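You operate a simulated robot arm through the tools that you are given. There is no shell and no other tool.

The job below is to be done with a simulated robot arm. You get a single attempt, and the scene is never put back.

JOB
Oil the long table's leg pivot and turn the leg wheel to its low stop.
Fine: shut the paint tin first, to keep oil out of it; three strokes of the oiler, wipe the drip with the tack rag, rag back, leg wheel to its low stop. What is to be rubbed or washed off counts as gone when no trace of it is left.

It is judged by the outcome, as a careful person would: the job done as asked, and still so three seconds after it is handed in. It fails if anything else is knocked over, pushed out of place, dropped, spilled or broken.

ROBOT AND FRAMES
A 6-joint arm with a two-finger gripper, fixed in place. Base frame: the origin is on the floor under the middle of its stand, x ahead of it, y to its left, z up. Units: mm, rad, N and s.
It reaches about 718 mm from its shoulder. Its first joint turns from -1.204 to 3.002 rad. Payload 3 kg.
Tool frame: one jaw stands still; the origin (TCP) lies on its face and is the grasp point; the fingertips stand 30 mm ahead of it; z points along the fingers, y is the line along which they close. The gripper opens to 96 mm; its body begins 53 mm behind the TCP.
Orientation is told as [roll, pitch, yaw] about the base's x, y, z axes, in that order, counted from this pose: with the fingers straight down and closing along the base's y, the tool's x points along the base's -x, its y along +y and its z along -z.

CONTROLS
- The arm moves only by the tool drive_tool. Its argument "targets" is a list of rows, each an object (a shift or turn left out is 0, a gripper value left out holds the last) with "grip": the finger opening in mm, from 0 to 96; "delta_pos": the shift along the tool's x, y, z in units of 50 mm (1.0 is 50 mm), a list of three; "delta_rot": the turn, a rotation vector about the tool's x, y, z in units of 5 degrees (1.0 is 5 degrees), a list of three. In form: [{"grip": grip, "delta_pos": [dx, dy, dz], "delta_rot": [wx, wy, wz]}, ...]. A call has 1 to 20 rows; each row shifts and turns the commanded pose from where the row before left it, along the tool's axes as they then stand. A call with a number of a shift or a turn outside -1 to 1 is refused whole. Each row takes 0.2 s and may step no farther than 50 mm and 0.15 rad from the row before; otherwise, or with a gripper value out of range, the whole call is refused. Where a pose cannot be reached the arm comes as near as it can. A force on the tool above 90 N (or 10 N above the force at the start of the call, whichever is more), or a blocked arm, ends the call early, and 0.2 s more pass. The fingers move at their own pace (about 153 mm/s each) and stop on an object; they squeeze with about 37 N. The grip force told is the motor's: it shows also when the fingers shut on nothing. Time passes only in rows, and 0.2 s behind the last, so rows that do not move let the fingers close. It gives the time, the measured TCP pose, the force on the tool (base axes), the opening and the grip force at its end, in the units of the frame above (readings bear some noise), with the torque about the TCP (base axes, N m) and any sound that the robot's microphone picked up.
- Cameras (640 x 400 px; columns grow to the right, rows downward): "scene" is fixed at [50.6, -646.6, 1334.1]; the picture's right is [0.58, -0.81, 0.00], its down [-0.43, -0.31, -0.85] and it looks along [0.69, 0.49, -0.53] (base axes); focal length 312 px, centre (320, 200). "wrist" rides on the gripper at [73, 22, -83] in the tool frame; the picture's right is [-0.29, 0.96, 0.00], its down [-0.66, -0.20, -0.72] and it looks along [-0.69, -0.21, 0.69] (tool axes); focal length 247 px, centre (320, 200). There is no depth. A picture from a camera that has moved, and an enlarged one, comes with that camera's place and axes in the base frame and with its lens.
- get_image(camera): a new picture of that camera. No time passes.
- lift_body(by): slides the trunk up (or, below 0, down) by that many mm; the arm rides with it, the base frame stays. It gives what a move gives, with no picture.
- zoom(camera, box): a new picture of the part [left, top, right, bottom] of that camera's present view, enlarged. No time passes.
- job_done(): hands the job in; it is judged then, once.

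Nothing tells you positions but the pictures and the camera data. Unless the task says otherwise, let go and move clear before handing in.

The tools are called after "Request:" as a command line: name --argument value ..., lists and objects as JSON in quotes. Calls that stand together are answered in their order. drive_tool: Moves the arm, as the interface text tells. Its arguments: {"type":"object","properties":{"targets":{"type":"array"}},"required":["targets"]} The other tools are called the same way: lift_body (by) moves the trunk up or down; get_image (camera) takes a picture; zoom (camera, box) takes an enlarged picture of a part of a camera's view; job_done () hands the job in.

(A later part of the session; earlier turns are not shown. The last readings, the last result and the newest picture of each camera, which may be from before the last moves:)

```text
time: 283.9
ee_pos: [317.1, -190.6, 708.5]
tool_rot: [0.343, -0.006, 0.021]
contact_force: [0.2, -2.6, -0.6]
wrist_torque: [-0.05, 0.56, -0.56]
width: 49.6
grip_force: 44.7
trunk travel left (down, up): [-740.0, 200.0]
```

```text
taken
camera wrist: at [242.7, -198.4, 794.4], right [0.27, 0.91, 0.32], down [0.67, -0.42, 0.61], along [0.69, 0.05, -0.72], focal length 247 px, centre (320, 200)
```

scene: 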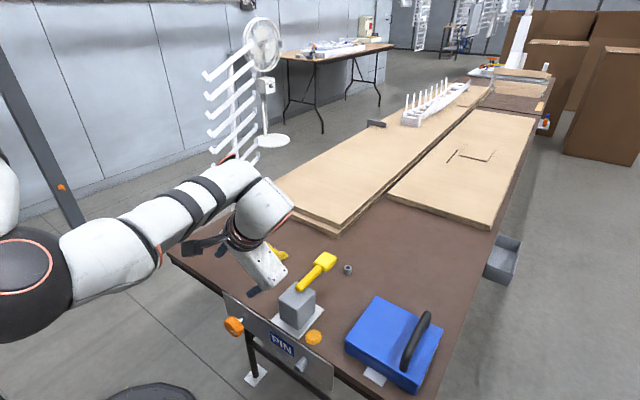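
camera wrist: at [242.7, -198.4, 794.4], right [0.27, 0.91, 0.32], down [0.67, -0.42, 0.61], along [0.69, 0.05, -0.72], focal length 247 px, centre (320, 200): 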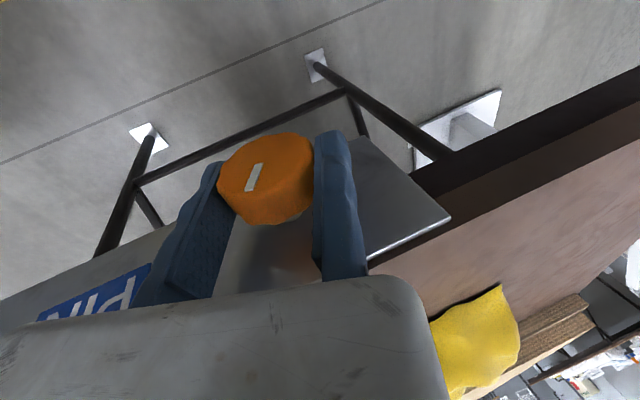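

Very smooth now. I continue the turn to about 0° roll, then do the next bite.

Request:
drive_tool --targets '[{"delta_pos": [0, 0.0156, 0.0433], "delta_rot": [1, 0, 0]}, {"delta_pos": [0, 0.0156, 0.0433], "delta_rot": [1, 0, 0]}, {"delta_pos": [0, 0.0156, 0.0433], "delta_rot": [1, 0, 0]}, {"delta_pos": [0, 0.0156, 0.0433], "delta_rot": [1, 0, 0]}, {"delta_pos": [0, 0, 0]}]'

Request:
drive_tool --targets '[{"grip": 84, "delta_pos": [0, 0, 0]}, {"delta_pos": [0, 0, 0]}, {"delta_pos": [0, 0.08, 0]}, {"delta_pos": [0, -0.0195, -0.0472], "delta_rot": [-1, 0, 0]}, {"delta_pos": [0, -0.0195, -0.0472], "delta_rot": [-1, 0, 0]}, {"delta_pos": [0, -0.0195, -0.0472], "delta_rot": [-1, 0, 0]}, {"delta_pos": [0, -0.0195, -0.0472], "delta_rot": [-1, 0, 0]}, {"delta_pos": [0, -0.0195, -0.0472], "delta_rot": [-1, 0, 0]}, {"delta_pos": [0, -0.0195, -0.0472], "delta_rot": [-1, 0, 0]}, {"delta_pos": [0, -0.0195, -0.0472], "delta_rot": [-1, 0, 0]}, {"delta_pos": [0, -0.0195, -0.0472], "delta_rot": [-1, 0, 0]}, {"delta_pos": [0, 0, 0]}]'

Request:
zoom --camera "wrist" --box '[190, 110, 350, 240]'

Request:
get_image --camera "scene"

```text
time: 285.1
ee_pos: [317.6, -186.0, 700.8]
tool_rot: [-0.004, -0.004, 0.02]
contact_force: [-0.8, -1.8, 5.1]
wrist_torque: [-0.14, 1.01, -0.71]
width: 49.6
grip_force: 44.8
trunk travel left (down, up): [-740.0, 200.0]
```

```text
time: 287.8
ee_pos: [316.8, -195.3, 716.0]
tool_rot: [0.695, -0.005, 0.021]
contact_force: [-0.3, -0.3, 0.0]
wrist_torque: [0.04, 0.04, -0.01]
width: 83.9
grip_force: 0.1
trunk travel left (down, up): [-740.0, 200.0]
```

```text
3.08 times, centred on (270, 175) of wrist
camera zoom: at [243.2, -231.8, 794.5], right [0.28, 0.74, 0.61], down [0.67, -0.61, 0.43], along [0.69, 0.29, -0.66], focal length 760 px, centre (474, 277)
```

zoom: 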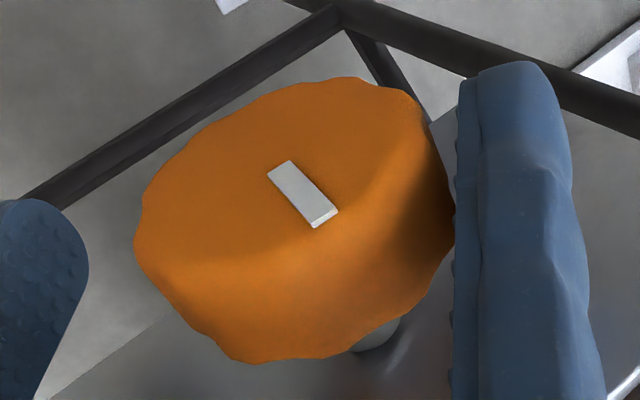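

```text
taken
```

scene: 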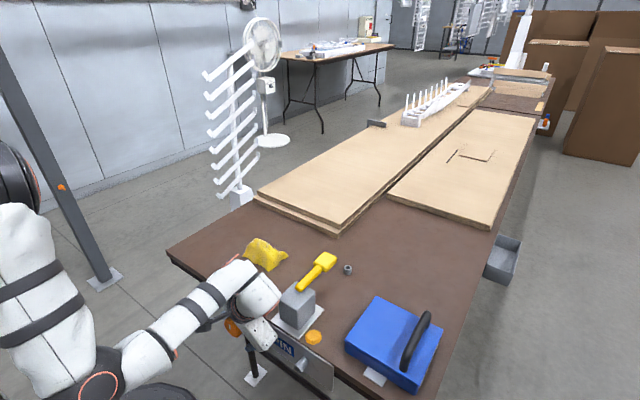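

About 80° turned so far (mark near the top), no stop yet. Third bite.

Request:
drive_tool --targets '[{"delta_pos": [0, -0.08, 0]}, {"grip": 0, "delta_pos": [0, 0, 0]}, {"delta_pos": [0, 0, 0]}, {"delta_pos": [0, 0, 0]}, {"delta_pos": [0, 0, 0]}]'

Request:
drive_tool --targets '[{"delta_pos": [0, 0.0156, 0.0433], "delta_rot": [1, 0, 0]}, {"delta_pos": [0, 0.0156, 0.0433], "delta_rot": [1, 0, 0]}, {"delta_pos": [0, 0.0156, 0.0433], "delta_rot": [1, 0, 0]}, {"delta_pos": [0, 0.0156, 0.0433], "delta_rot": [1, 0, 0]}, {"delta_pos": [0, 0, 0]}]'

Request:
drive_tool --targets '[{"delta_pos": [0, 0.0156, 0.0433], "delta_rot": [1, 0, 0]}, {"delta_pos": [0, 0.0156, 0.0433], "delta_rot": [1, 0, 0]}, {"delta_pos": [0, 0.0156, 0.0433], "delta_rot": [1, 0, 0]}, {"delta_pos": [0, 0.0156, 0.0433], "delta_rot": [1, 0, 0]}, {"delta_pos": [0, 0, 0]}]'

Request:
zoom --camera "wrist" --box '[190, 110, 350, 240]'

```text
time: 288.9
ee_pos: [317.2, -198.7, 715.2]
tool_rot: [0.695, -0.002, 0.019]
contact_force: [1.1, -0.9, 1.5]
wrist_torque: [-0.01, 0.47, -0.42]
width: 49.7
grip_force: 45.6
trunk travel left (down, up): [-740.0, 200.0]
```

```text
time: 290.1
ee_pos: [316.8, -190.7, 708.2]
tool_rot: [0.345, -0.006, 0.021]
contact_force: [0.1, -0.5, 2.0]
wrist_torque: [-0.07, 0.71, -0.61]
width: 49.7
grip_force: 45.0
trunk travel left (down, up): [-740.0, 200.0]
```

```text
time: 291.4
ee_pos: [315.9, -185.9, 700.0]
tool_rot: [-0.006, -0.007, 0.021]
contact_force: [1.4, -1.9, 10.4]
wrist_torque: [-0.25, 0.95, -0.68]
width: 49.7
grip_force: 45.3
trunk travel left (down, up): [-740.0, 200.0]
```

```text
3.08 times, centred on (270, 175) of wrist
camera zoom: at [241.5, -163.2, 783.2], right [0.27, 0.96, 0.0], down [0.66, -0.18, 0.73], along [0.7, -0.2, -0.69], focal length 760 px, centre (474, 277)
```

zoom: 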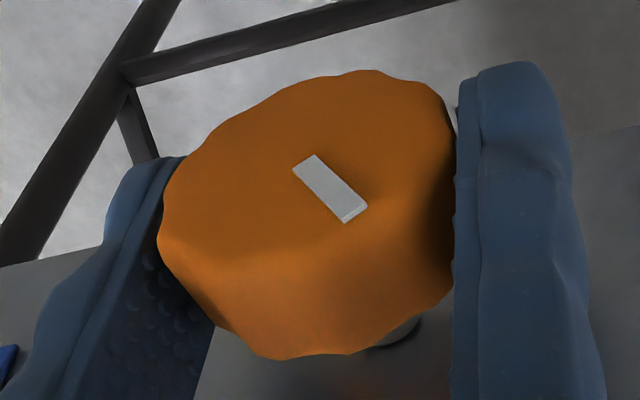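

About 120° turned, still free. Fourth bite.

Request:
drive_tool --targets '[{"grip": 84, "delta_pos": [0, 0, 0]}, {"delta_pos": [0, 0, 0]}, {"delta_pos": [0, 0.08, 0]}, {"delta_pos": [0, -0.0195, -0.0472], "delta_rot": [-1, 0, 0]}, {"delta_pos": [0, -0.0195, -0.0472], "delta_rot": [-1, 0, 0]}, {"delta_pos": [0, -0.0195, -0.0472], "delta_rot": [-1, 0, 0]}, {"delta_pos": [0, -0.0195, -0.0472], "delta_rot": [-1, 0, 0]}, {"delta_pos": [0, -0.0195, -0.0472], "delta_rot": [-1, 0, 0]}, {"delta_pos": [0, -0.0195, -0.0472], "delta_rot": [-1, 0, 0]}, {"delta_pos": [0, -0.0195, -0.0472], "delta_rot": [-1, 0, 0]}, {"delta_pos": [0, -0.0195, -0.0472], "delta_rot": [-1, 0, 0]}, {"delta_pos": [0, -0.08, 0]}, {"delta_pos": [0, 0, 0]}, {"grip": 0, "delta_pos": [0, 0, 0]}, {"delta_pos": [0, 0, 0]}, {"delta_pos": [0, 0, 0]}, {"delta_pos": [0, 0, 0]}]'

Request:
zoom --camera "wrist" --box '[190, 110, 350, 240]'

Request:
drive_tool --targets '[{"delta_pos": [0, 0.0156, 0.0433], "delta_rot": [1, 0, 0]}, {"delta_pos": [0, 0.0156, 0.0433], "delta_rot": [1, 0, 0]}, {"delta_pos": [0, 0.0156, 0.0433], "delta_rot": [1, 0, 0]}, {"delta_pos": [0, 0.0156, 0.0433], "delta_rot": [1, 0, 0]}, {"delta_pos": [0, 0, 0]}]'

Request:
zoom --camera "wrist" --box '[190, 110, 350, 240]'

```text
time: 294.9
ee_pos: [317.3, -197.0, 713.9]
tool_rot: [0.694, -0.005, 0.019]
contact_force: [-0.2, -6.2, -3.3]
wrist_torque: [-0.1, 0.49, -0.99]
width: 48.7
grip_force: 45.4
trunk travel left (down, up): [-740.0, 200.0]
```

```text
3.08 times, centred on (270, 175) of wrist
camera zoom: at [243.0, -235.1, 791.3], right [0.28, 0.74, 0.61], down [0.67, -0.61, 0.43], along [0.69, 0.29, -0.66], focal length 760 px, centre (474, 277)
```

zoom: 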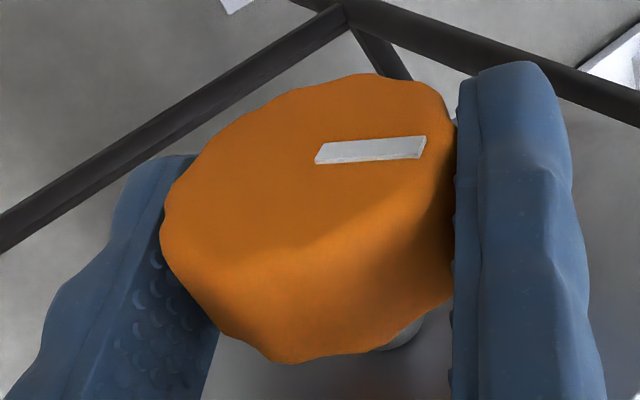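

```text
time: 296.1
ee_pos: [316.4, -191.4, 707.3]
tool_rot: [0.346, -0.005, 0.021]
contact_force: [-4.9, -9.0, -0.5]
wrist_torque: [-0.2, 1.0, -0.67]
width: 48.5
grip_force: 45.4
trunk travel left (down, up): [-740.0, 200.0]
```

```text
3.08 times, centred on (270, 175) of wrist
camera zoom: at [242.2, -198.8, 793.3], right [0.27, 0.91, 0.32], down [0.67, -0.42, 0.61], along [0.69, 0.05, -0.72], focal length 760 px, centre (474, 277)
```

zoom: 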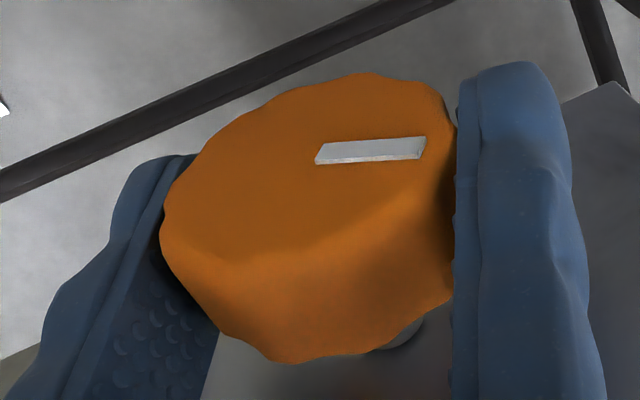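

Still turning freely (about 140°). I finish this bite and go on with the fifth.

Request:
drive_tool --targets '[{"delta_pos": [0, 0.0156, 0.0433], "delta_rot": [1, 0, 0]}, {"delta_pos": [0, 0.0156, 0.0433], "delta_rot": [1, 0, 0]}, {"delta_pos": [0, 0.0156, 0.0433], "delta_rot": [1, 0, 0]}, {"delta_pos": [0, 0.0156, 0.0433], "delta_rot": [1, 0, 0]}, {"delta_pos": [0, 0, 0]}]'

Request:
zoom --camera "wrist" --box '[190, 110, 350, 240]'

Request:
drive_tool --targets '[{"grip": 84, "delta_pos": [0, 0, 0]}, {"delta_pos": [0, 0, 0]}, {"delta_pos": [0, 0.08, 0]}, {"delta_pos": [0, -0.0195, -0.0472], "delta_rot": [-1, 0, 0]}, {"delta_pos": [0, -0.0195, -0.0472], "delta_rot": [-1, 0, 0]}, {"delta_pos": [0, -0.0195, -0.0472], "delta_rot": [-1, 0, 0]}, {"delta_pos": [0, -0.0195, -0.0472], "delta_rot": [-1, 0, 0]}, {"delta_pos": [0, -0.0195, -0.0472], "delta_rot": [-1, 0, 0]}, {"delta_pos": [0, -0.0195, -0.0472], "delta_rot": [-1, 0, 0]}, {"delta_pos": [0, -0.0195, -0.0472], "delta_rot": [-1, 0, 0]}, {"delta_pos": [0, -0.0195, -0.0472], "delta_rot": [-1, 0, 0]}, {"delta_pos": [0, -0.08, 0]}, {"delta_pos": [0, 0, 0]}, {"grip": 0, "delta_pos": [0, 0, 0]}, {"delta_pos": [0, 0, 0]}, {"delta_pos": [0, 0, 0]}, {"delta_pos": [0, 0, 0]}]'

Request:
zoom --camera "wrist" --box '[190, 110, 350, 240]'

```text
time: 297.4
ee_pos: [317.1, -186.6, 700.4]
tool_rot: [-0.004, -0.006, 0.021]
contact_force: [-6.4, -12.3, 3.7]
wrist_torque: [-0.22, 1.01, -1.1]
width: 48.4
grip_force: 45.2
trunk travel left (down, up): [-740.0, 200.0]
```

```text
3.08 times, centred on (270, 175) of wrist
camera zoom: at [241.4, -164.0, 782.7], right [0.27, 0.96, 0.0], down [0.66, -0.19, 0.73], along [0.7, -0.2, -0.69], focal length 760 px, centre (474, 277)
```

zoom: 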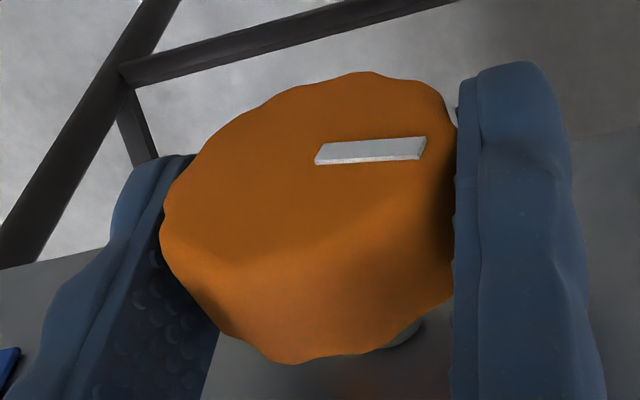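

```text
time: 300.9
ee_pos: [317.2, -195.6, 713.7]
tool_rot: [0.694, -0.003, 0.021]
contact_force: [1.0, -2.3, 2.8]
wrist_torque: [-0.03, 0.47, -0.63]
width: 49.5
grip_force: 45.2
trunk travel left (down, up): [-740.0, 200.0]
```

```text
3.08 times, centred on (270, 175) of wrist
camera zoom: at [242.9, -234.3, 791.5], right [0.28, 0.74, 0.61], down [0.67, -0.61, 0.43], along [0.69, 0.29, -0.66], focal length 760 px, centre (474, 277)
```

zoom: 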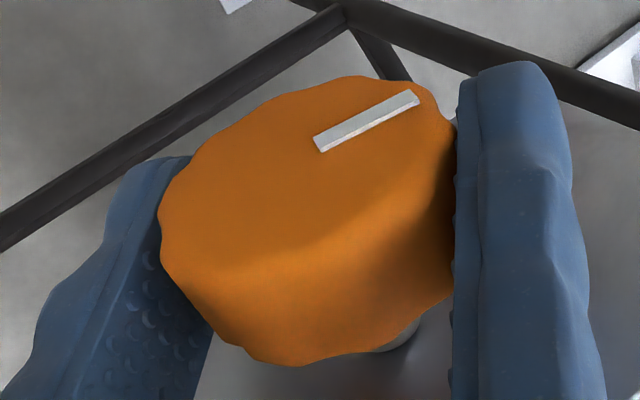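

Request:
drive_tool --targets '[{"delta_pos": [0, 0.0156, 0.0433], "delta_rot": [1, 0, 0]}, {"delta_pos": [0, 0.0156, 0.0433], "delta_rot": [1, 0, 0]}, {"delta_pos": [0, 0.0156, 0.0433], "delta_rot": [1, 0, 0]}, {"delta_pos": [0, 0.0156, 0.0433], "delta_rot": [1, 0, 0]}, {"delta_pos": [0, 0, 0]}]'

Request:
drive_tool --targets '[{"delta_pos": [0, 0.0156, 0.0433], "delta_rot": [1, 0, 0]}, {"delta_pos": [0, 0.0156, 0.0433], "delta_rot": [1, 0, 0]}, {"delta_pos": [0, 0.0156, 0.0433], "delta_rot": [1, 0, 0]}, {"delta_pos": [0, 0.0156, 0.0433], "delta_rot": [1, 0, 0]}, {"delta_pos": [0, 0, 0]}]'

Request:
zoom --camera "wrist" --box '[190, 110, 350, 240]'

```text
time: 302.1
ee_pos: [317.1, -189.3, 706.7]
tool_rot: [0.342, -0.005, 0.017]
contact_force: [-2.4, -6.4, 3.6]
wrist_torque: [-0.24, 0.85, -0.78]
width: 49.7
grip_force: 45.0
trunk travel left (down, up): [-740.0, 200.0]
```

```text
time: 303.4
ee_pos: [315.8, -184.4, 699.2]
tool_rot: [-0.003, -0.007, 0.021]
contact_force: [-1.6, -10.1, 8.7]
wrist_torque: [-0.35, 0.78, -0.91]
width: 49.8
grip_force: 45.2
trunk travel left (down, up): [-740.0, 200.0]
```

```text
3.08 times, centred on (270, 175) of wrist
camera zoom: at [241.3, -163.3, 782.2], right [0.27, 0.96, 0.0], down [0.66, -0.19, 0.73], along [0.7, -0.2, -0.69], focal length 760 px, centre (474, 277)
```

zoom: 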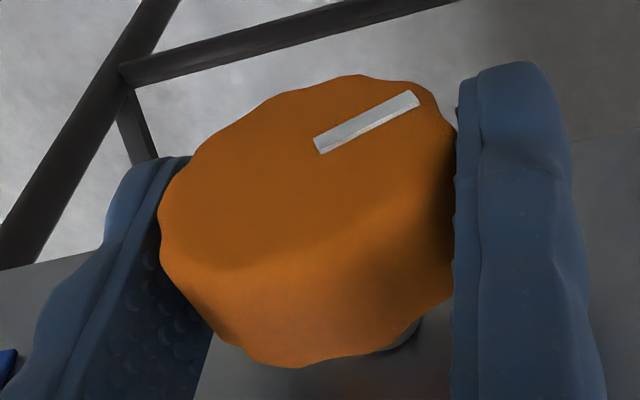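

About 200° counter-clockwise now (mark toward +y and slightly down), no stop yet. Sixth bite.

Request:
drive_tool --targets '[{"grip": 84, "delta_pos": [0, 0, 0]}, {"delta_pos": [0, 0, 0]}, {"delta_pos": [0, 0.08, 0]}, {"delta_pos": [0, -0.0195, -0.0472], "delta_rot": [-1, 0, 0]}, {"delta_pos": [0, -0.0195, -0.0472], "delta_rot": [-1, 0, 0]}, {"delta_pos": [0, -0.0195, -0.0472], "delta_rot": [-1, 0, 0]}, {"delta_pos": [0, -0.0195, -0.0472], "delta_rot": [-1, 0, 0]}, {"delta_pos": [0, -0.0195, -0.0472], "delta_rot": [-1, 0, 0]}, {"delta_pos": [0, -0.0195, -0.0472], "delta_rot": [-1, 0, 0]}, {"delta_pos": [0, -0.0195, -0.0472], "delta_rot": [-1, 0, 0]}, {"delta_pos": [0, -0.0195, -0.0472], "delta_rot": [-1, 0, 0]}, {"delta_pos": [0, -0.1, 0]}, {"delta_pos": [0, 0, 0]}, {"grip": 0, "delta_pos": [0, 0, 0]}, {"delta_pos": [0, 0, 0]}, {"delta_pos": [0, 0, 0]}, {"delta_pos": [0, 0, 0]}]'

Request:
zoom --camera "wrist" --box '[190, 110, 350, 240]'

Request:
drive_tool --targets '[{"delta_pos": [0, 0.0156, 0.0433], "delta_rot": [1, 0, 0]}, {"delta_pos": [0, 0.0156, 0.0433], "delta_rot": [1, 0, 0]}, {"delta_pos": [0, 0.0156, 0.0433], "delta_rot": [1, 0, 0]}, {"delta_pos": [0, 0.0156, 0.0433], "delta_rot": [1, 0, 0]}, {"delta_pos": [0, 0, 0]}]'

Request:
zoom --camera "wrist" --box '[190, 110, 350, 240]'

```text
time: 306.9
ee_pos: [317.4, -195.5, 712.0]
tool_rot: [0.693, -0.004, 0.02]
contact_force: [1.3, 5.2, 6.0]
wrist_torque: [0.05, 0.41, -0.54]
width: 49.5
grip_force: 45.3
trunk travel left (down, up): [-740.0, 200.0]
```

```text
3.08 times, centred on (270, 175) of wrist
camera zoom: at [244.1, -233.1, 790.0], right [0.28, 0.74, 0.61], down [0.67, -0.6, 0.43], along [0.69, 0.29, -0.66], focal length 760 px, centre (474, 277)
```

zoom: 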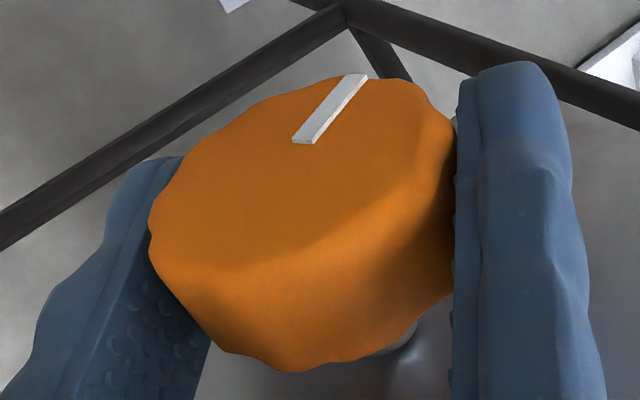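

```text
time: 308.1
ee_pos: [317.3, -188.5, 705.8]
tool_rot: [0.343, -0.004, 0.02]
contact_force: [0.3, 3.6, 0.5]
wrist_torque: [-0.03, 0.59, -0.61]
width: 49.5
grip_force: 44.9
trunk travel left (down, up): [-740.0, 200.0]
```

```text
3.08 times, centred on (270, 175) of wrist
camera zoom: at [243.4, -197.3, 791.6], right [0.27, 0.91, 0.32], down [0.67, -0.42, 0.62], along [0.69, 0.05, -0.72], focal length 760 px, centre (474, 277)
```

zoom: 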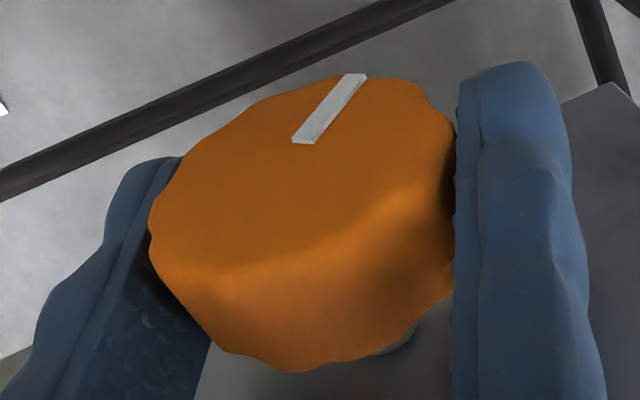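

Request:
drive_tool --targets '[{"delta_pos": [0, 0.0156, 0.0433], "delta_rot": [1, 0, 0]}, {"delta_pos": [0, 0.0156, 0.0433], "delta_rot": [1, 0, 0]}, {"delta_pos": [0, 0.0156, 0.0433], "delta_rot": [1, 0, 0]}, {"delta_pos": [0, 0.0156, 0.0433], "delta_rot": [1, 0, 0]}, {"delta_pos": [0, 0, 0]}]'

Request:
zoom --camera "wrist" --box '[190, 110, 350, 240]'

Request:
get_image --camera "scene"

```text
time: 309.4
ee_pos: [318.7, -184.9, 697.8]
tool_rot: [-0.005, -0.004, 0.021]
contact_force: [1.0, -2.6, -7.8]
wrist_torque: [0.11, 0.68, -0.67]
width: 49.5
grip_force: 44.6
trunk travel left (down, up): [-740.0, 200.0]
```

```text
3.08 times, centred on (270, 175) of wrist
camera zoom: at [242.8, -163.4, 780.9], right [0.27, 0.96, 0.0], down [0.66, -0.19, 0.73], along [0.7, -0.2, -0.69], focal length 760 px, centre (474, 277)
```

zoom: 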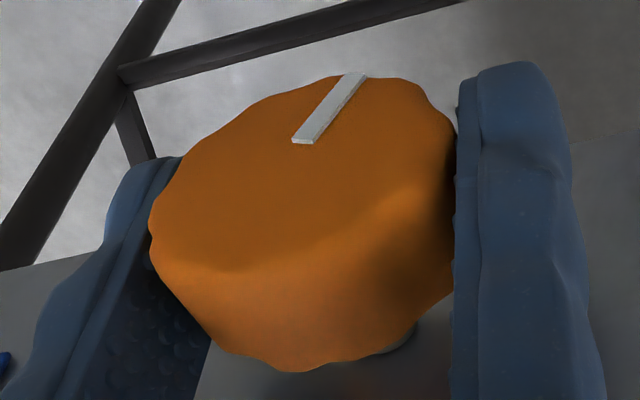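

```text
taken
```

scene: 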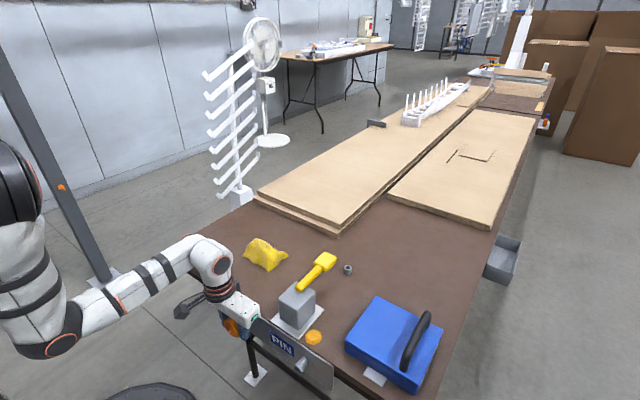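

The mark is now near the 7 o'clock position seen from the front (about 233° turned). I take another bite, watching for the stop.

Request:
drive_tool --targets '[{"grip": 84, "delta_pos": [0, 0, 0]}, {"delta_pos": [0, 0, 0]}, {"delta_pos": [0, 0.08, -0.03]}, {"delta_pos": [0, -0.0195, -0.0472], "delta_rot": [-1, 0, 0]}, {"delta_pos": [0, -0.0195, -0.0472], "delta_rot": [-1, 0, 0]}, {"delta_pos": [0, -0.0195, -0.0472], "delta_rot": [-1, 0, 0]}, {"delta_pos": [0, -0.0195, -0.0472], "delta_rot": [-1, 0, 0]}, {"delta_pos": [0, -0.0195, -0.0472], "delta_rot": [-1, 0, 0]}, {"delta_pos": [0, -0.0195, -0.0472], "delta_rot": [-1, 0, 0]}, {"delta_pos": [0, -0.0195, -0.0472], "delta_rot": [-1, 0, 0]}, {"delta_pos": [0, -0.0195, -0.0472], "delta_rot": [-1, 0, 0]}, {"delta_pos": [0, -0.08, 0]}, {"delta_pos": [0, 0, 0]}, {"grip": 0, "delta_pos": [0, 0, 0]}, {"delta_pos": [0, 0, 0]}, {"delta_pos": [0, 0, 0]}, {"delta_pos": [0, 0, 0]}]'

Request:
zoom --camera "wrist" --box '[190, 110, 350, 240]'

Request:
drive_tool --targets '[{"delta_pos": [0, 0.0156, 0.0433], "delta_rot": [1, 0, 0]}, {"delta_pos": [0, 0.0156, 0.0433], "delta_rot": [1, 0, 0]}, {"delta_pos": [0, 0, 0]}]'

Request:
zoom --camera "wrist" --box '[190, 110, 350, 240]'

```text
time: 312.9
ee_pos: [319.0, -198.0, 713.4]
tool_rot: [0.695, -0.004, 0.02]
contact_force: [-0.8, -2.6, -1.0]
wrist_torque: [-0.05, 0.37, -0.75]
width: 48.2
grip_force: 45.2
trunk travel left (down, up): [-740.0, 200.0]
```

```text
3.08 times, centred on (270, 175) of wrist
camera zoom: at [244.3, -234.7, 790.9], right [0.28, 0.74, 0.61], down [0.67, -0.61, 0.43], along [0.69, 0.29, -0.66], focal length 760 px, centre (474, 277)
```

zoom: 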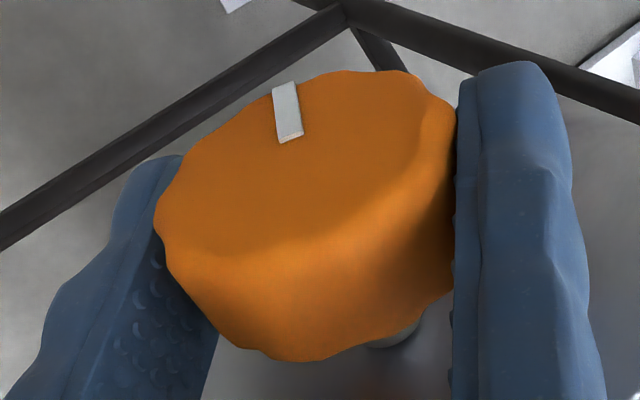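

```text
time: 313.8
ee_pos: [317.3, -192.9, 710.1]
tool_rot: [0.517, -0.004, 0.019]
contact_force: [2.8, -4.1, 2.3]
wrist_torque: [-0.11, 1.27, 0.05]
width: 48.4
grip_force: 44.5
trunk travel left (down, up): [-740.0, 200.0]
```

```text
3.08 times, centred on (270, 175) of wrist
camera zoom: at [243.8, -216.8, 793.4], right [0.27, 0.84, 0.48], down [0.67, -0.52, 0.53], along [0.69, 0.17, -0.7], focal length 760 px, centre (474, 277)
```

zoom: 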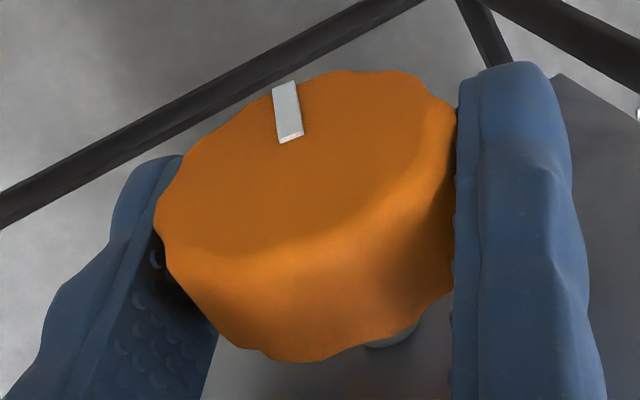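

Request:
drive_tool --targets '[{"delta_pos": [0, 0.0156, 0.0433], "delta_rot": [1, 0, 0]}, {"delta_pos": [0, 0.0156, 0.0433], "delta_rot": [1, 0, 0]}, {"delta_pos": [0, 0, 0]}]'

Request:
drive_tool --targets '[{"delta_pos": [0, 0.0156, 0.0433], "delta_rot": [1, 0, 0]}, {"delta_pos": [0, 0.0156, 0.0433], "delta_rot": [1, 0, 0]}, {"delta_pos": [0, 0, 0]}]'

Request:
drive_tool --targets '[{"delta_pos": [0, 0.0156, 0.0433], "delta_rot": [1, 0, 0]}, {"delta_pos": [0, 0.0156, 0.0433], "delta_rot": [1, 0, 0]}, {"delta_pos": [0, 0, 0]}]'

Request:
zoom --camera "wrist" --box '[190, 110, 350, 240]'

```text
time: 314.6
ee_pos: [317.3, -190.8, 707.0]
tool_rot: [0.345, -0.005, 0.02]
contact_force: [2.4, -5.1, 1.2]
wrist_torque: [-0.16, 0.64, -0.82]
width: 48.1
grip_force: 45.5
trunk travel left (down, up): [-740.0, 200.0]
```

```text
time: 315.4
ee_pos: [318.2, -187.5, 704.3]
tool_rot: [0.169, -0.006, 0.021]
contact_force: [5.3, -6.4, 7.6]
wrist_torque: [-0.21, 0.85, -0.63]
width: 48.4
grip_force: 45.0
trunk travel left (down, up): [-740.0, 200.0]
```

```text
time: 316.1
ee_pos: [316.6, -184.5, 700.4]
tool_rot: [-0.005, -0.005, 0.02]
contact_force: [5.8, -5.1, 11.8]
wrist_torque: [-0.35, 0.81, -0.76]
width: 48.4
grip_force: 45.1
trunk travel left (down, up): [-740.0, 200.0]
```

```text
3.08 times, centred on (270, 175) of wrist
camera zoom: at [242.5, -163.9, 782.1], right [0.27, 0.96, 0.0], down [0.66, -0.19, 0.73], along [0.7, -0.2, -0.69], focal length 760 px, centre (474, 277)
```

zoom: 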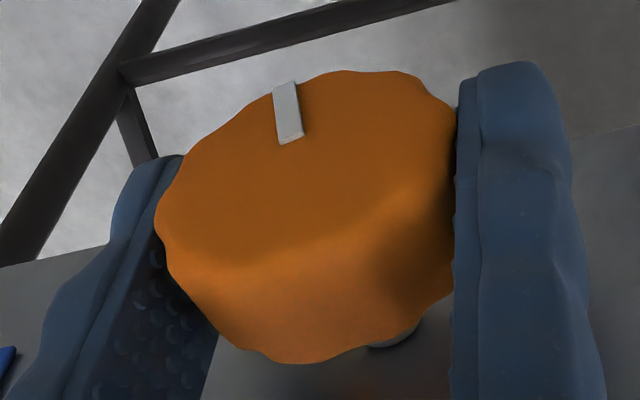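

The mark now points straight down (about 273° turned), still no stop. Next bite.

Request:
drive_tool --targets '[{"grip": 84, "delta_pos": [0, 0, 0]}, {"delta_pos": [0, 0, 0]}, {"delta_pos": [0, 0.08, 0]}, {"delta_pos": [0, -0.0195, -0.0472], "delta_rot": [-1, 0, 0]}, {"delta_pos": [0, -0.0195, -0.0472], "delta_rot": [-1, 0, 0]}, {"delta_pos": [0, -0.0195, -0.0472], "delta_rot": [-1, 0, 0]}, {"delta_pos": [0, -0.0195, -0.0472], "delta_rot": [-1, 0, 0]}, {"delta_pos": [0, -0.0195, -0.0472], "delta_rot": [-1, 0, 0]}, {"delta_pos": [0, -0.0195, -0.0472], "delta_rot": [-1, 0, 0]}, {"delta_pos": [0, -0.0195, -0.0472], "delta_rot": [-1, 0, 0]}, {"delta_pos": [0, -0.0195, -0.0472], "delta_rot": [-1, 0, 0]}, {"delta_pos": [0, -0.1, 0]}, {"delta_pos": [0, 0, 0]}, {"grip": 0, "delta_pos": [0, 0, 0]}, {"delta_pos": [0, 0, 0]}, {"delta_pos": [0, 0, 0]}, {"delta_pos": [0, 0, 0]}]'

Request:
zoom --camera "wrist" --box '[190, 110, 350, 240]'

Request:
drive_tool --targets '[{"delta_pos": [0, 0.0156, 0.0433], "delta_rot": [1, 0, 0]}, {"delta_pos": [0, 0.0156, 0.0433], "delta_rot": [1, 0, 0]}, {"delta_pos": [0, 0, 0]}]'

Request:
drive_tool --targets '[{"delta_pos": [0, 0.0156, 0.0433], "delta_rot": [1, 0, 0]}, {"delta_pos": [0, 0.0156, 0.0433], "delta_rot": [1, 0, 0]}, {"delta_pos": [0, 0, 0]}]'

Request:
zoom --camera "wrist" --box '[190, 110, 350, 240]'

```text
time: 319.8
ee_pos: [317.5, -195.9, 712.1]
tool_rot: [0.693, -0.005, 0.021]
contact_force: [3.4, 8.2, 15.7]
wrist_torque: [-0.01, 0.66, -0.44]
width: 49.5
grip_force: 44.9
trunk travel left (down, up): [-740.0, 200.0]
```

```text
3.08 times, centred on (270, 175) of wrist
camera zoom: at [243.2, -233.7, 790.7], right [0.27, 0.74, 0.61], down [0.67, -0.6, 0.43], along [0.69, 0.29, -0.66], focal length 760 px, centre (474, 277)
```

zoom: 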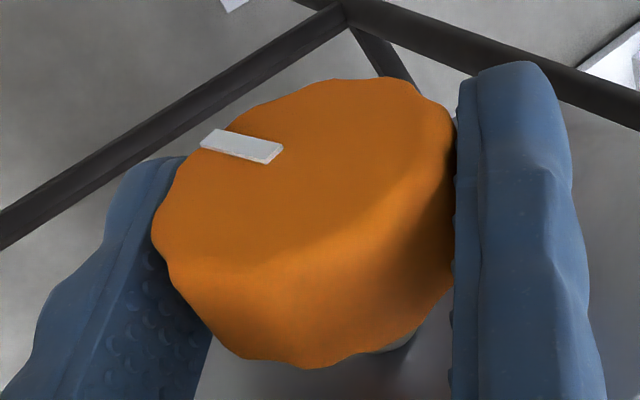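

```text
time: 320.6
ee_pos: [316.3, -193.8, 711.0]
tool_rot: [0.516, -0.004, 0.021]
contact_force: [4.4, 4.7, 17.8]
wrist_torque: [-0.2, 1.49, -0.3]
width: 49.3
grip_force: 45.0
trunk travel left (down, up): [-740.0, 200.0]
```

```text
time: 321.4
ee_pos: [318.2, -189.0, 706.7]
tool_rot: [0.341, -0.007, 0.02]
contact_force: [4.9, 1.6, 14.2]
wrist_torque: [-0.3, 0.48, -0.68]
width: 49.3
grip_force: 45.0
trunk travel left (down, up): [-740.0, 200.0]
```

```text
3.08 times, centred on (270, 175) of wrist
camera zoom: at [242.4, -197.5, 792.2], right [0.27, 0.91, 0.32], down [0.67, -0.42, 0.62], along [0.69, 0.05, -0.72], focal length 760 px, centre (474, 277)
```

zoom: 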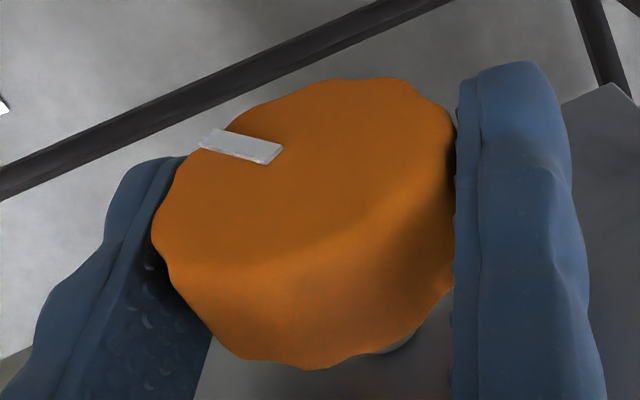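

Request:
drive_tool --targets '[{"delta_pos": [0, 0.0156, 0.03], "delta_rot": [1, 0, 0]}, {"delta_pos": [0, 0.0156, 0.03], "delta_rot": [1, 0, 0]}, {"delta_pos": [0, 0, 0]}]'

Request:
drive_tool --targets '[{"delta_pos": [0, 0.0156, 0.03], "delta_rot": [1, 0, 0]}, {"delta_pos": [0, 0.0156, 0.03], "delta_rot": [1, 0, 0]}, {"delta_pos": [0, 0, 0]}]'

Request:
zoom --camera "wrist" --box '[190, 110, 350, 240]'

```text
time: 322.1
ee_pos: [316.4, -186.2, 703.1]
tool_rot: [0.169, -0.004, 0.022]
contact_force: [6.6, 5.9, 3.4]
wrist_torque: [0.01, 0.19, -0.68]
width: 49.4
grip_force: 44.9
trunk travel left (down, up): [-740.0, 200.0]
```

```text
time: 322.9
ee_pos: [317.2, -185.4, 699.8]
tool_rot: [-0.004, 0.001, 0.02]
contact_force: [-0.4, 6.2, -14.1]
wrist_torque: [0.42, 0.64, -0.61]
width: 49.6
grip_force: 44.9
trunk travel left (down, up): [-740.0, 200.0]
```

```text
3.08 times, centred on (270, 175) of wrist
camera zoom: at [242.3, -163.5, 782.1], right [0.27, 0.96, 0.0], down [0.66, -0.19, 0.72], along [0.7, -0.2, -0.69], focal length 760 px, centre (474, 277)
```

zoom: 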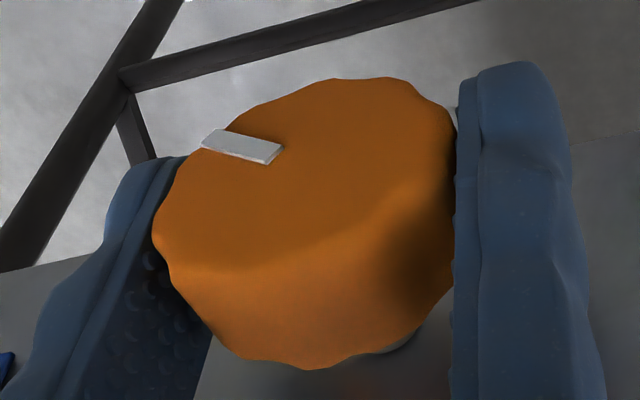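

About 330° turned and still free, so the wheel has more than one turn. I continue with the same bites, watching torque for the stop.

Request:
drive_tool --targets '[{"grip": 84, "delta_pos": [0, 0, 0]}, {"delta_pos": [0, 0, 0]}, {"delta_pos": [0, 0.08, -0.02]}, {"delta_pos": [0, -0.0195, -0.0472], "delta_rot": [-1, 0, 0]}, {"delta_pos": [0, -0.0195, -0.0472], "delta_rot": [-1, 0, 0]}, {"delta_pos": [0, -0.0195, -0.0472], "delta_rot": [-1, 0, 0]}, {"delta_pos": [0, -0.0195, -0.0472], "delta_rot": [-1, 0, 0]}, {"delta_pos": [0, -0.0195, -0.0472], "delta_rot": [-1, 0, 0]}, {"delta_pos": [0, -0.0195, -0.0472], "delta_rot": [-1, 0, 0]}, {"delta_pos": [0, -0.0195, -0.0472], "delta_rot": [-1, 0, 0]}, {"delta_pos": [0, -0.0195, -0.0472], "delta_rot": [-1, 0, 0]}, {"delta_pos": [0, -0.09, 0]}, {"delta_pos": [0, 0, 0]}, {"grip": 0, "delta_pos": [0, 0, 0]}, {"delta_pos": [0, 0, 0]}, {"delta_pos": [0, 0, 0]}, {"delta_pos": [0, 0, 0]}]'

Request:
drive_tool --targets '[{"delta_pos": [0, 0.0156, 0.0433], "delta_rot": [1, 0, 0]}, {"delta_pos": [0, 0.0156, 0.0433], "delta_rot": [1, 0, 0]}, {"delta_pos": [0, 0.0156, 0.0433], "delta_rot": [1, 0, 0]}, {"delta_pos": [0, 0.0156, 0.0433], "delta_rot": [1, 0, 0]}, {"delta_pos": [0, 0, 0]}]'

Request:
drive_tool --targets '[{"delta_pos": [0, 0.0156, 0.0433], "delta_rot": [1, 0, 0]}, {"delta_pos": [0, 0.0156, 0.0433], "delta_rot": [1, 0, 0]}, {"delta_pos": [0, 0.0156, 0.0433], "delta_rot": [1, 0, 0]}, {"delta_pos": [0, 0.0156, 0.0433], "delta_rot": [1, 0, 0]}, {"delta_pos": [0, 0, 0]}]'

Request:
zoom --camera "wrist" --box '[190, 110, 350, 240]'

```text
time: 326.6
ee_pos: [316.8, -198.6, 715.2]
tool_rot: [0.694, -0.006, 0.02]
contact_force: [0.5, -1.0, 3.6]
wrist_torque: [-0.07, 0.49, -0.55]
width: 49.8
grip_force: 45.0
trunk travel left (down, up): [-740.0, 200.0]
```

```text
time: 327.8
ee_pos: [316.8, -190.6, 709.5]
tool_rot: [0.345, -0.007, 0.02]
contact_force: [1.6, -5.1, 16.5]
wrist_torque: [-0.43, 0.61, -0.57]
width: 49.8
grip_force: 44.5
trunk travel left (down, up): [-740.0, 200.0]
```

```text
time: 328.9
ee_pos: [317.6, -184.9, 700.8]
tool_rot: [-0.006, -0.006, 0.022]
contact_force: [-1.0, 0.8, 14.3]
wrist_torque: [-0.35, 0.87, -0.69]
width: 49.6
grip_force: 45.3
trunk travel left (down, up): [-740.0, 200.0]
```

```text
3.08 times, centred on (270, 175) of wrist
camera zoom: at [241.4, -163.1, 784.4], right [0.27, 0.96, 0.0], down [0.66, -0.19, 0.73], along [0.7, -0.2, -0.69], focal length 760 px, centre (474, 277)
```

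zoom: 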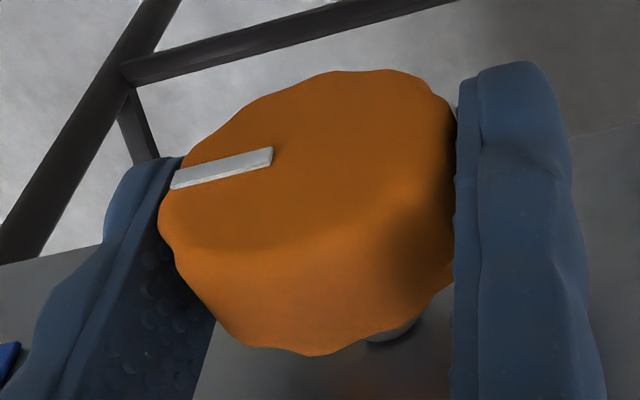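

One full turn counter-clockwise without a stop. I keep going in the same direction.

Request:
drive_tool --targets '[{"grip": 84, "delta_pos": [0, 0, 0]}, {"delta_pos": [0, 0, 0]}, {"delta_pos": [0, 0.08, 0]}, {"delta_pos": [0, -0.0195, -0.0472], "delta_rot": [-1, 0, 0]}, {"delta_pos": [0, -0.0195, -0.0472], "delta_rot": [-1, 0, 0]}, {"delta_pos": [0, -0.0195, -0.0472], "delta_rot": [-1, 0, 0]}, {"delta_pos": [0, -0.0195, -0.0472], "delta_rot": [-1, 0, 0]}, {"delta_pos": [0, -0.0195, -0.0472], "delta_rot": [-1, 0, 0]}, {"delta_pos": [0, -0.0195, -0.0472], "delta_rot": [-1, 0, 0]}, {"delta_pos": [0, -0.0195, -0.0472], "delta_rot": [-1, 0, 0]}, {"delta_pos": [0, -0.0195, -0.0472], "delta_rot": [-1, 0, 0]}, {"delta_pos": [0, -0.09, 0.02]}, {"delta_pos": [0, 0, 0]}, {"grip": 0, "delta_pos": [0, 0, 0]}, {"delta_pos": [0, 0, 0]}, {"delta_pos": [0, 0, 0]}, {"delta_pos": [0, 0, 0]}]'

Request:
drive_tool --targets '[{"delta_pos": [0, 0.0156, 0.04], "delta_rot": [1, 0, 0]}, {"delta_pos": [0, 0.0156, 0.04], "delta_rot": [1, 0, 0]}, {"delta_pos": [0, 0.0156, 0.04], "delta_rot": [1, 0, 0]}, {"delta_pos": [0, 0.0156, 0.04], "delta_rot": [1, 0, 0]}, {"delta_pos": [0, 0, 0]}]'

Request:
drive_tool --targets '[{"delta_pos": [0, 0.0156, 0.04], "delta_rot": [1, 0, 0]}, {"delta_pos": [0, 0.0156, 0.04], "delta_rot": [1, 0, 0]}, {"delta_pos": [0, 0.0156, 0.04], "delta_rot": [1, 0, 0]}, {"delta_pos": [0, 0.0156, 0.04], "delta_rot": [1, 0, 0]}, {"delta_pos": [0, 0, 0]}]'

Request:
zoom --camera "wrist" --box '[190, 110, 350, 240]'

```text
time: 332.6
ee_pos: [316.2, -197.4, 712.9]
tool_rot: [0.695, -0.005, 0.021]
contact_force: [0.3, 2.3, 6.9]
wrist_torque: [-0.04, 0.58, -0.83]
width: 48.8
grip_force: 45.1
trunk travel left (down, up): [-740.0, 200.0]
```

```text
time: 333.8
ee_pos: [318.3, -190.2, 707.2]
tool_rot: [0.347, -0.003, 0.023]
contact_force: [-2.8, 9.2, -8.4]
wrist_torque: [0.42, 0.18, -0.85]
width: 48.8
grip_force: 45.1
trunk travel left (down, up): [-740.0, 200.0]
```

```text
time: 334.9
ee_pos: [317.8, -184.6, 699.9]
tool_rot: [-0.001, -0.005, 0.021]
contact_force: [-4.3, 8.4, -15.4]
wrist_torque: [0.51, 0.35, -1.11]
width: 48.3
grip_force: 44.8
trunk travel left (down, up): [-740.0, 200.0]
```

```text
3.08 times, centred on (270, 175) of wrist
camera zoom: at [242.4, -164.1, 783.1], right [0.27, 0.96, 0.0], down [0.66, -0.19, 0.73], along [0.7, -0.2, -0.69], focal length 760 px, centre (474, 277)
```

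zoom: 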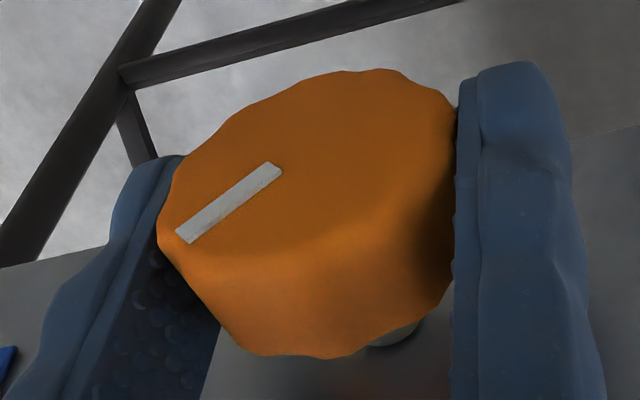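

The mark advanced about 30° this time, possibly near something. I take the next bite with a look before and after.

Request:
drive_tool --targets '[{"grip": 84, "delta_pos": [0, 0, 0]}, {"delta_pos": [0, 0, 0]}, {"delta_pos": [0, 0.08, 0]}, {"delta_pos": [0, -0.0195, -0.0472], "delta_rot": [-1, 0, 0]}, {"delta_pos": [0, -0.0195, -0.0472], "delta_rot": [-1, 0, 0]}, {"delta_pos": [0, -0.0195, -0.0472], "delta_rot": [-1, 0, 0]}, {"delta_pos": [0, -0.0195, -0.0472], "delta_rot": [-1, 0, 0]}, {"delta_pos": [0, -0.0195, -0.0472], "delta_rot": [-1, 0, 0]}, {"delta_pos": [0, -0.0195, -0.0472], "delta_rot": [-1, 0, 0]}, {"delta_pos": [0, -0.0195, -0.0472], "delta_rot": [-1, 0, 0]}, {"delta_pos": [0, -0.0195, -0.0472], "delta_rot": [-1, 0, 0]}, {"delta_pos": [0, -0.09, 0]}, {"delta_pos": [0, 0, 0]}]'

Request:
zoom --camera "wrist" --box '[190, 110, 350, 240]'

Request:
drive_tool --targets '[{"grip": 0, "delta_pos": [0, 0, 0]}, {"delta_pos": [0, 0, 0]}, {"delta_pos": [0, 0, 0]}, {"delta_pos": [0, 0, 0]}]'

Request:
zoom --camera "wrist" --box '[190, 110, 350, 240]'

```text
time: 337.8
ee_pos: [317.7, -198.7, 713.7]
tool_rot: [0.696, -0.007, 0.021]
contact_force: [-0.2, 4.4, 4.4]
wrist_torque: [0.06, 0.09, -0.05]
width: 84.0
grip_force: 0.1
trunk travel left (down, up): [-740.0, 200.0]
```

```text
3.08 times, centred on (270, 175) of wrist
camera zoom: at [243.1, -235.5, 792.7], right [0.27, 0.74, 0.61], down [0.67, -0.6, 0.43], along [0.69, 0.29, -0.66], focal length 760 px, centre (474, 277)
```

zoom: 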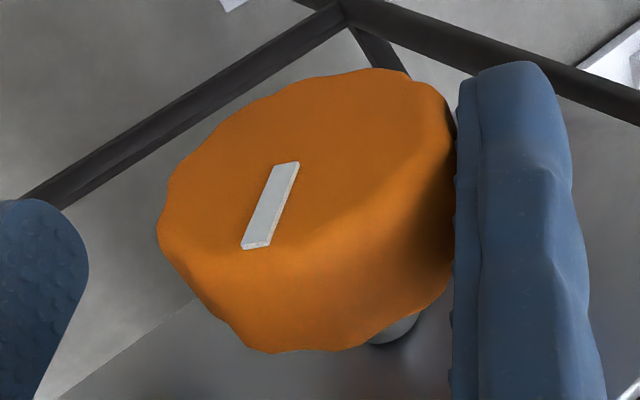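

```text
time: 338.8
ee_pos: [316.4, -199.5, 714.3]
tool_rot: [0.693, -0.005, 0.022]
contact_force: [4.0, 3.1, 11.4]
wrist_torque: [-0.06, 0.59, -0.49]
width: 49.4
grip_force: 45.2
trunk travel left (down, up): [-740.0, 200.0]
```

```text
3.08 times, centred on (270, 175) of wrist
camera zoom: at [243.1, -235.4, 792.7], right [0.28, 0.74, 0.61], down [0.67, -0.6, 0.43], along [0.69, 0.29, -0.66], focal length 760 px, centre (474, 277)
```

zoom: 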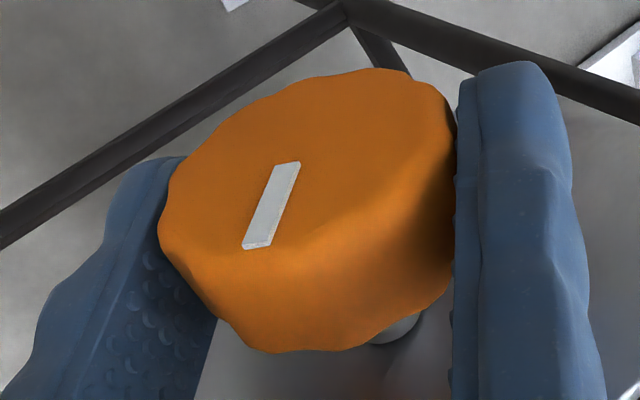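

Request:
drive_tool --targets '[{"delta_pos": [0, 0.0156, 0.0433], "delta_rot": [1, 0, 0]}, {"delta_pos": [0, 0.0156, 0.0433], "delta_rot": [1, 0, 0]}, {"delta_pos": [0, 0.0156, 0.0433], "delta_rot": [1, 0, 0]}, {"delta_pos": [0, 0.0156, 0.0433], "delta_rot": [1, 0, 0]}, {"delta_pos": [0, 0, 0]}]'

Request:
zoom --camera "wrist" --box '[190, 110, 350, 240]'

Request:
drive_tool --targets '[{"delta_pos": [0, 0.0156, 0.0433], "delta_rot": [1, 0, 0]}, {"delta_pos": [0, 0.0156, 0.0433], "delta_rot": [1, 0, 0]}, {"delta_pos": [0, 0.0156, 0.0433], "delta_rot": [1, 0, 0]}, {"delta_pos": [0, 0.0156, 0.0433], "delta_rot": [1, 0, 0]}, {"delta_pos": [0, 0, 0]}]'

Request:
zoom --camera "wrist" --box '[190, 110, 350, 240]'

```text
time: 339.9
ee_pos: [316.3, -191.1, 708.5]
tool_rot: [0.344, -0.006, 0.022]
contact_force: [3.0, 1.1, 12.9]
wrist_torque: [-0.27, 0.48, -0.63]
width: 49.3
grip_force: 44.7
trunk travel left (down, up): [-740.0, 200.0]
```

```text
3.08 times, centred on (270, 175) of wrist
camera zoom: at [242.3, -198.4, 794.6], right [0.27, 0.91, 0.32], down [0.67, -0.42, 0.62], along [0.69, 0.05, -0.72], focal length 760 px, centre (474, 277)
```

zoom: 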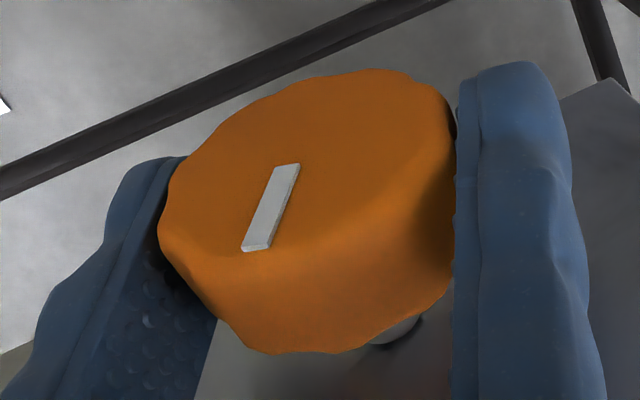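

```text
time: 341.1
ee_pos: [316.6, -185.2, 701.1]
tool_rot: [-0.008, -0.005, 0.022]
contact_force: [4.5, 3.8, 16.3]
wrist_torque: [-0.38, 0.92, -0.73]
width: 49.5
grip_force: 45.3
trunk travel left (down, up): [-740.0, 200.0]
```

```text
3.08 times, centred on (270, 175) of wrist
camera zoom: at [241.5, -163.2, 783.7], right [0.27, 0.96, 0.0], down [0.66, -0.18, 0.73], along [0.7, -0.2, -0.69], focal length 760 px, centre (474, 277)
```

zoom: 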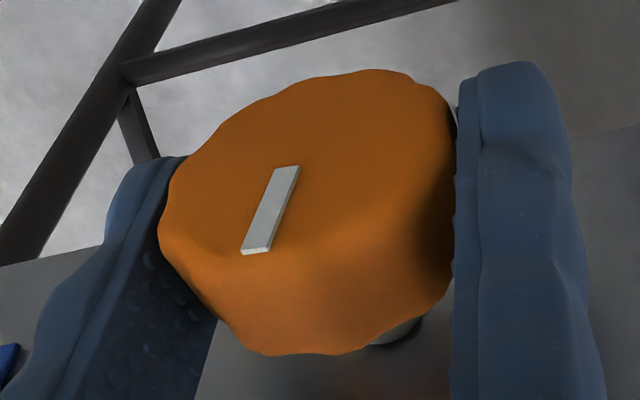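

Around 435° now and still free. I compare the plate's stub and label with the first picture to see whether anything moves as the wheel turns.

Request:
zoom --camera "scene" --box '[230, 310, 340, 400]'

Request:
get_image --camera "scene"

```text
4.44 times, centred on (285, 355) of scene
camera zoom: at [50.6, -646.6, 1334.1], right [0.58, -0.81, 0.0], down [-0.43, -0.31, -0.85], along [0.69, 0.49, -0.53], focal length 1389 px, centre (476, -489)
```

zoom: 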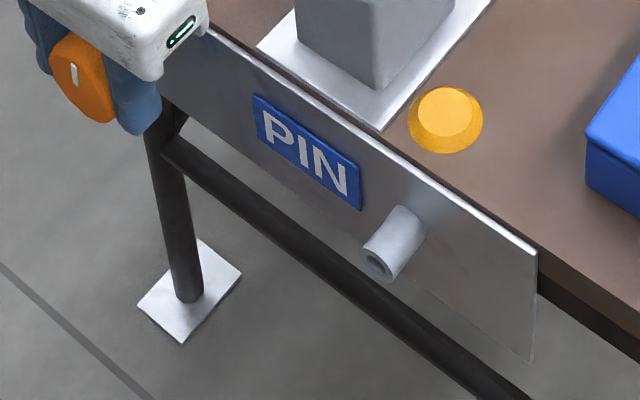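

```text
taken
```

scene: 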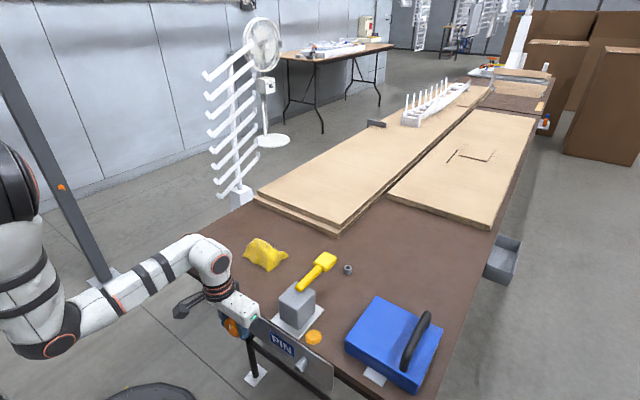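

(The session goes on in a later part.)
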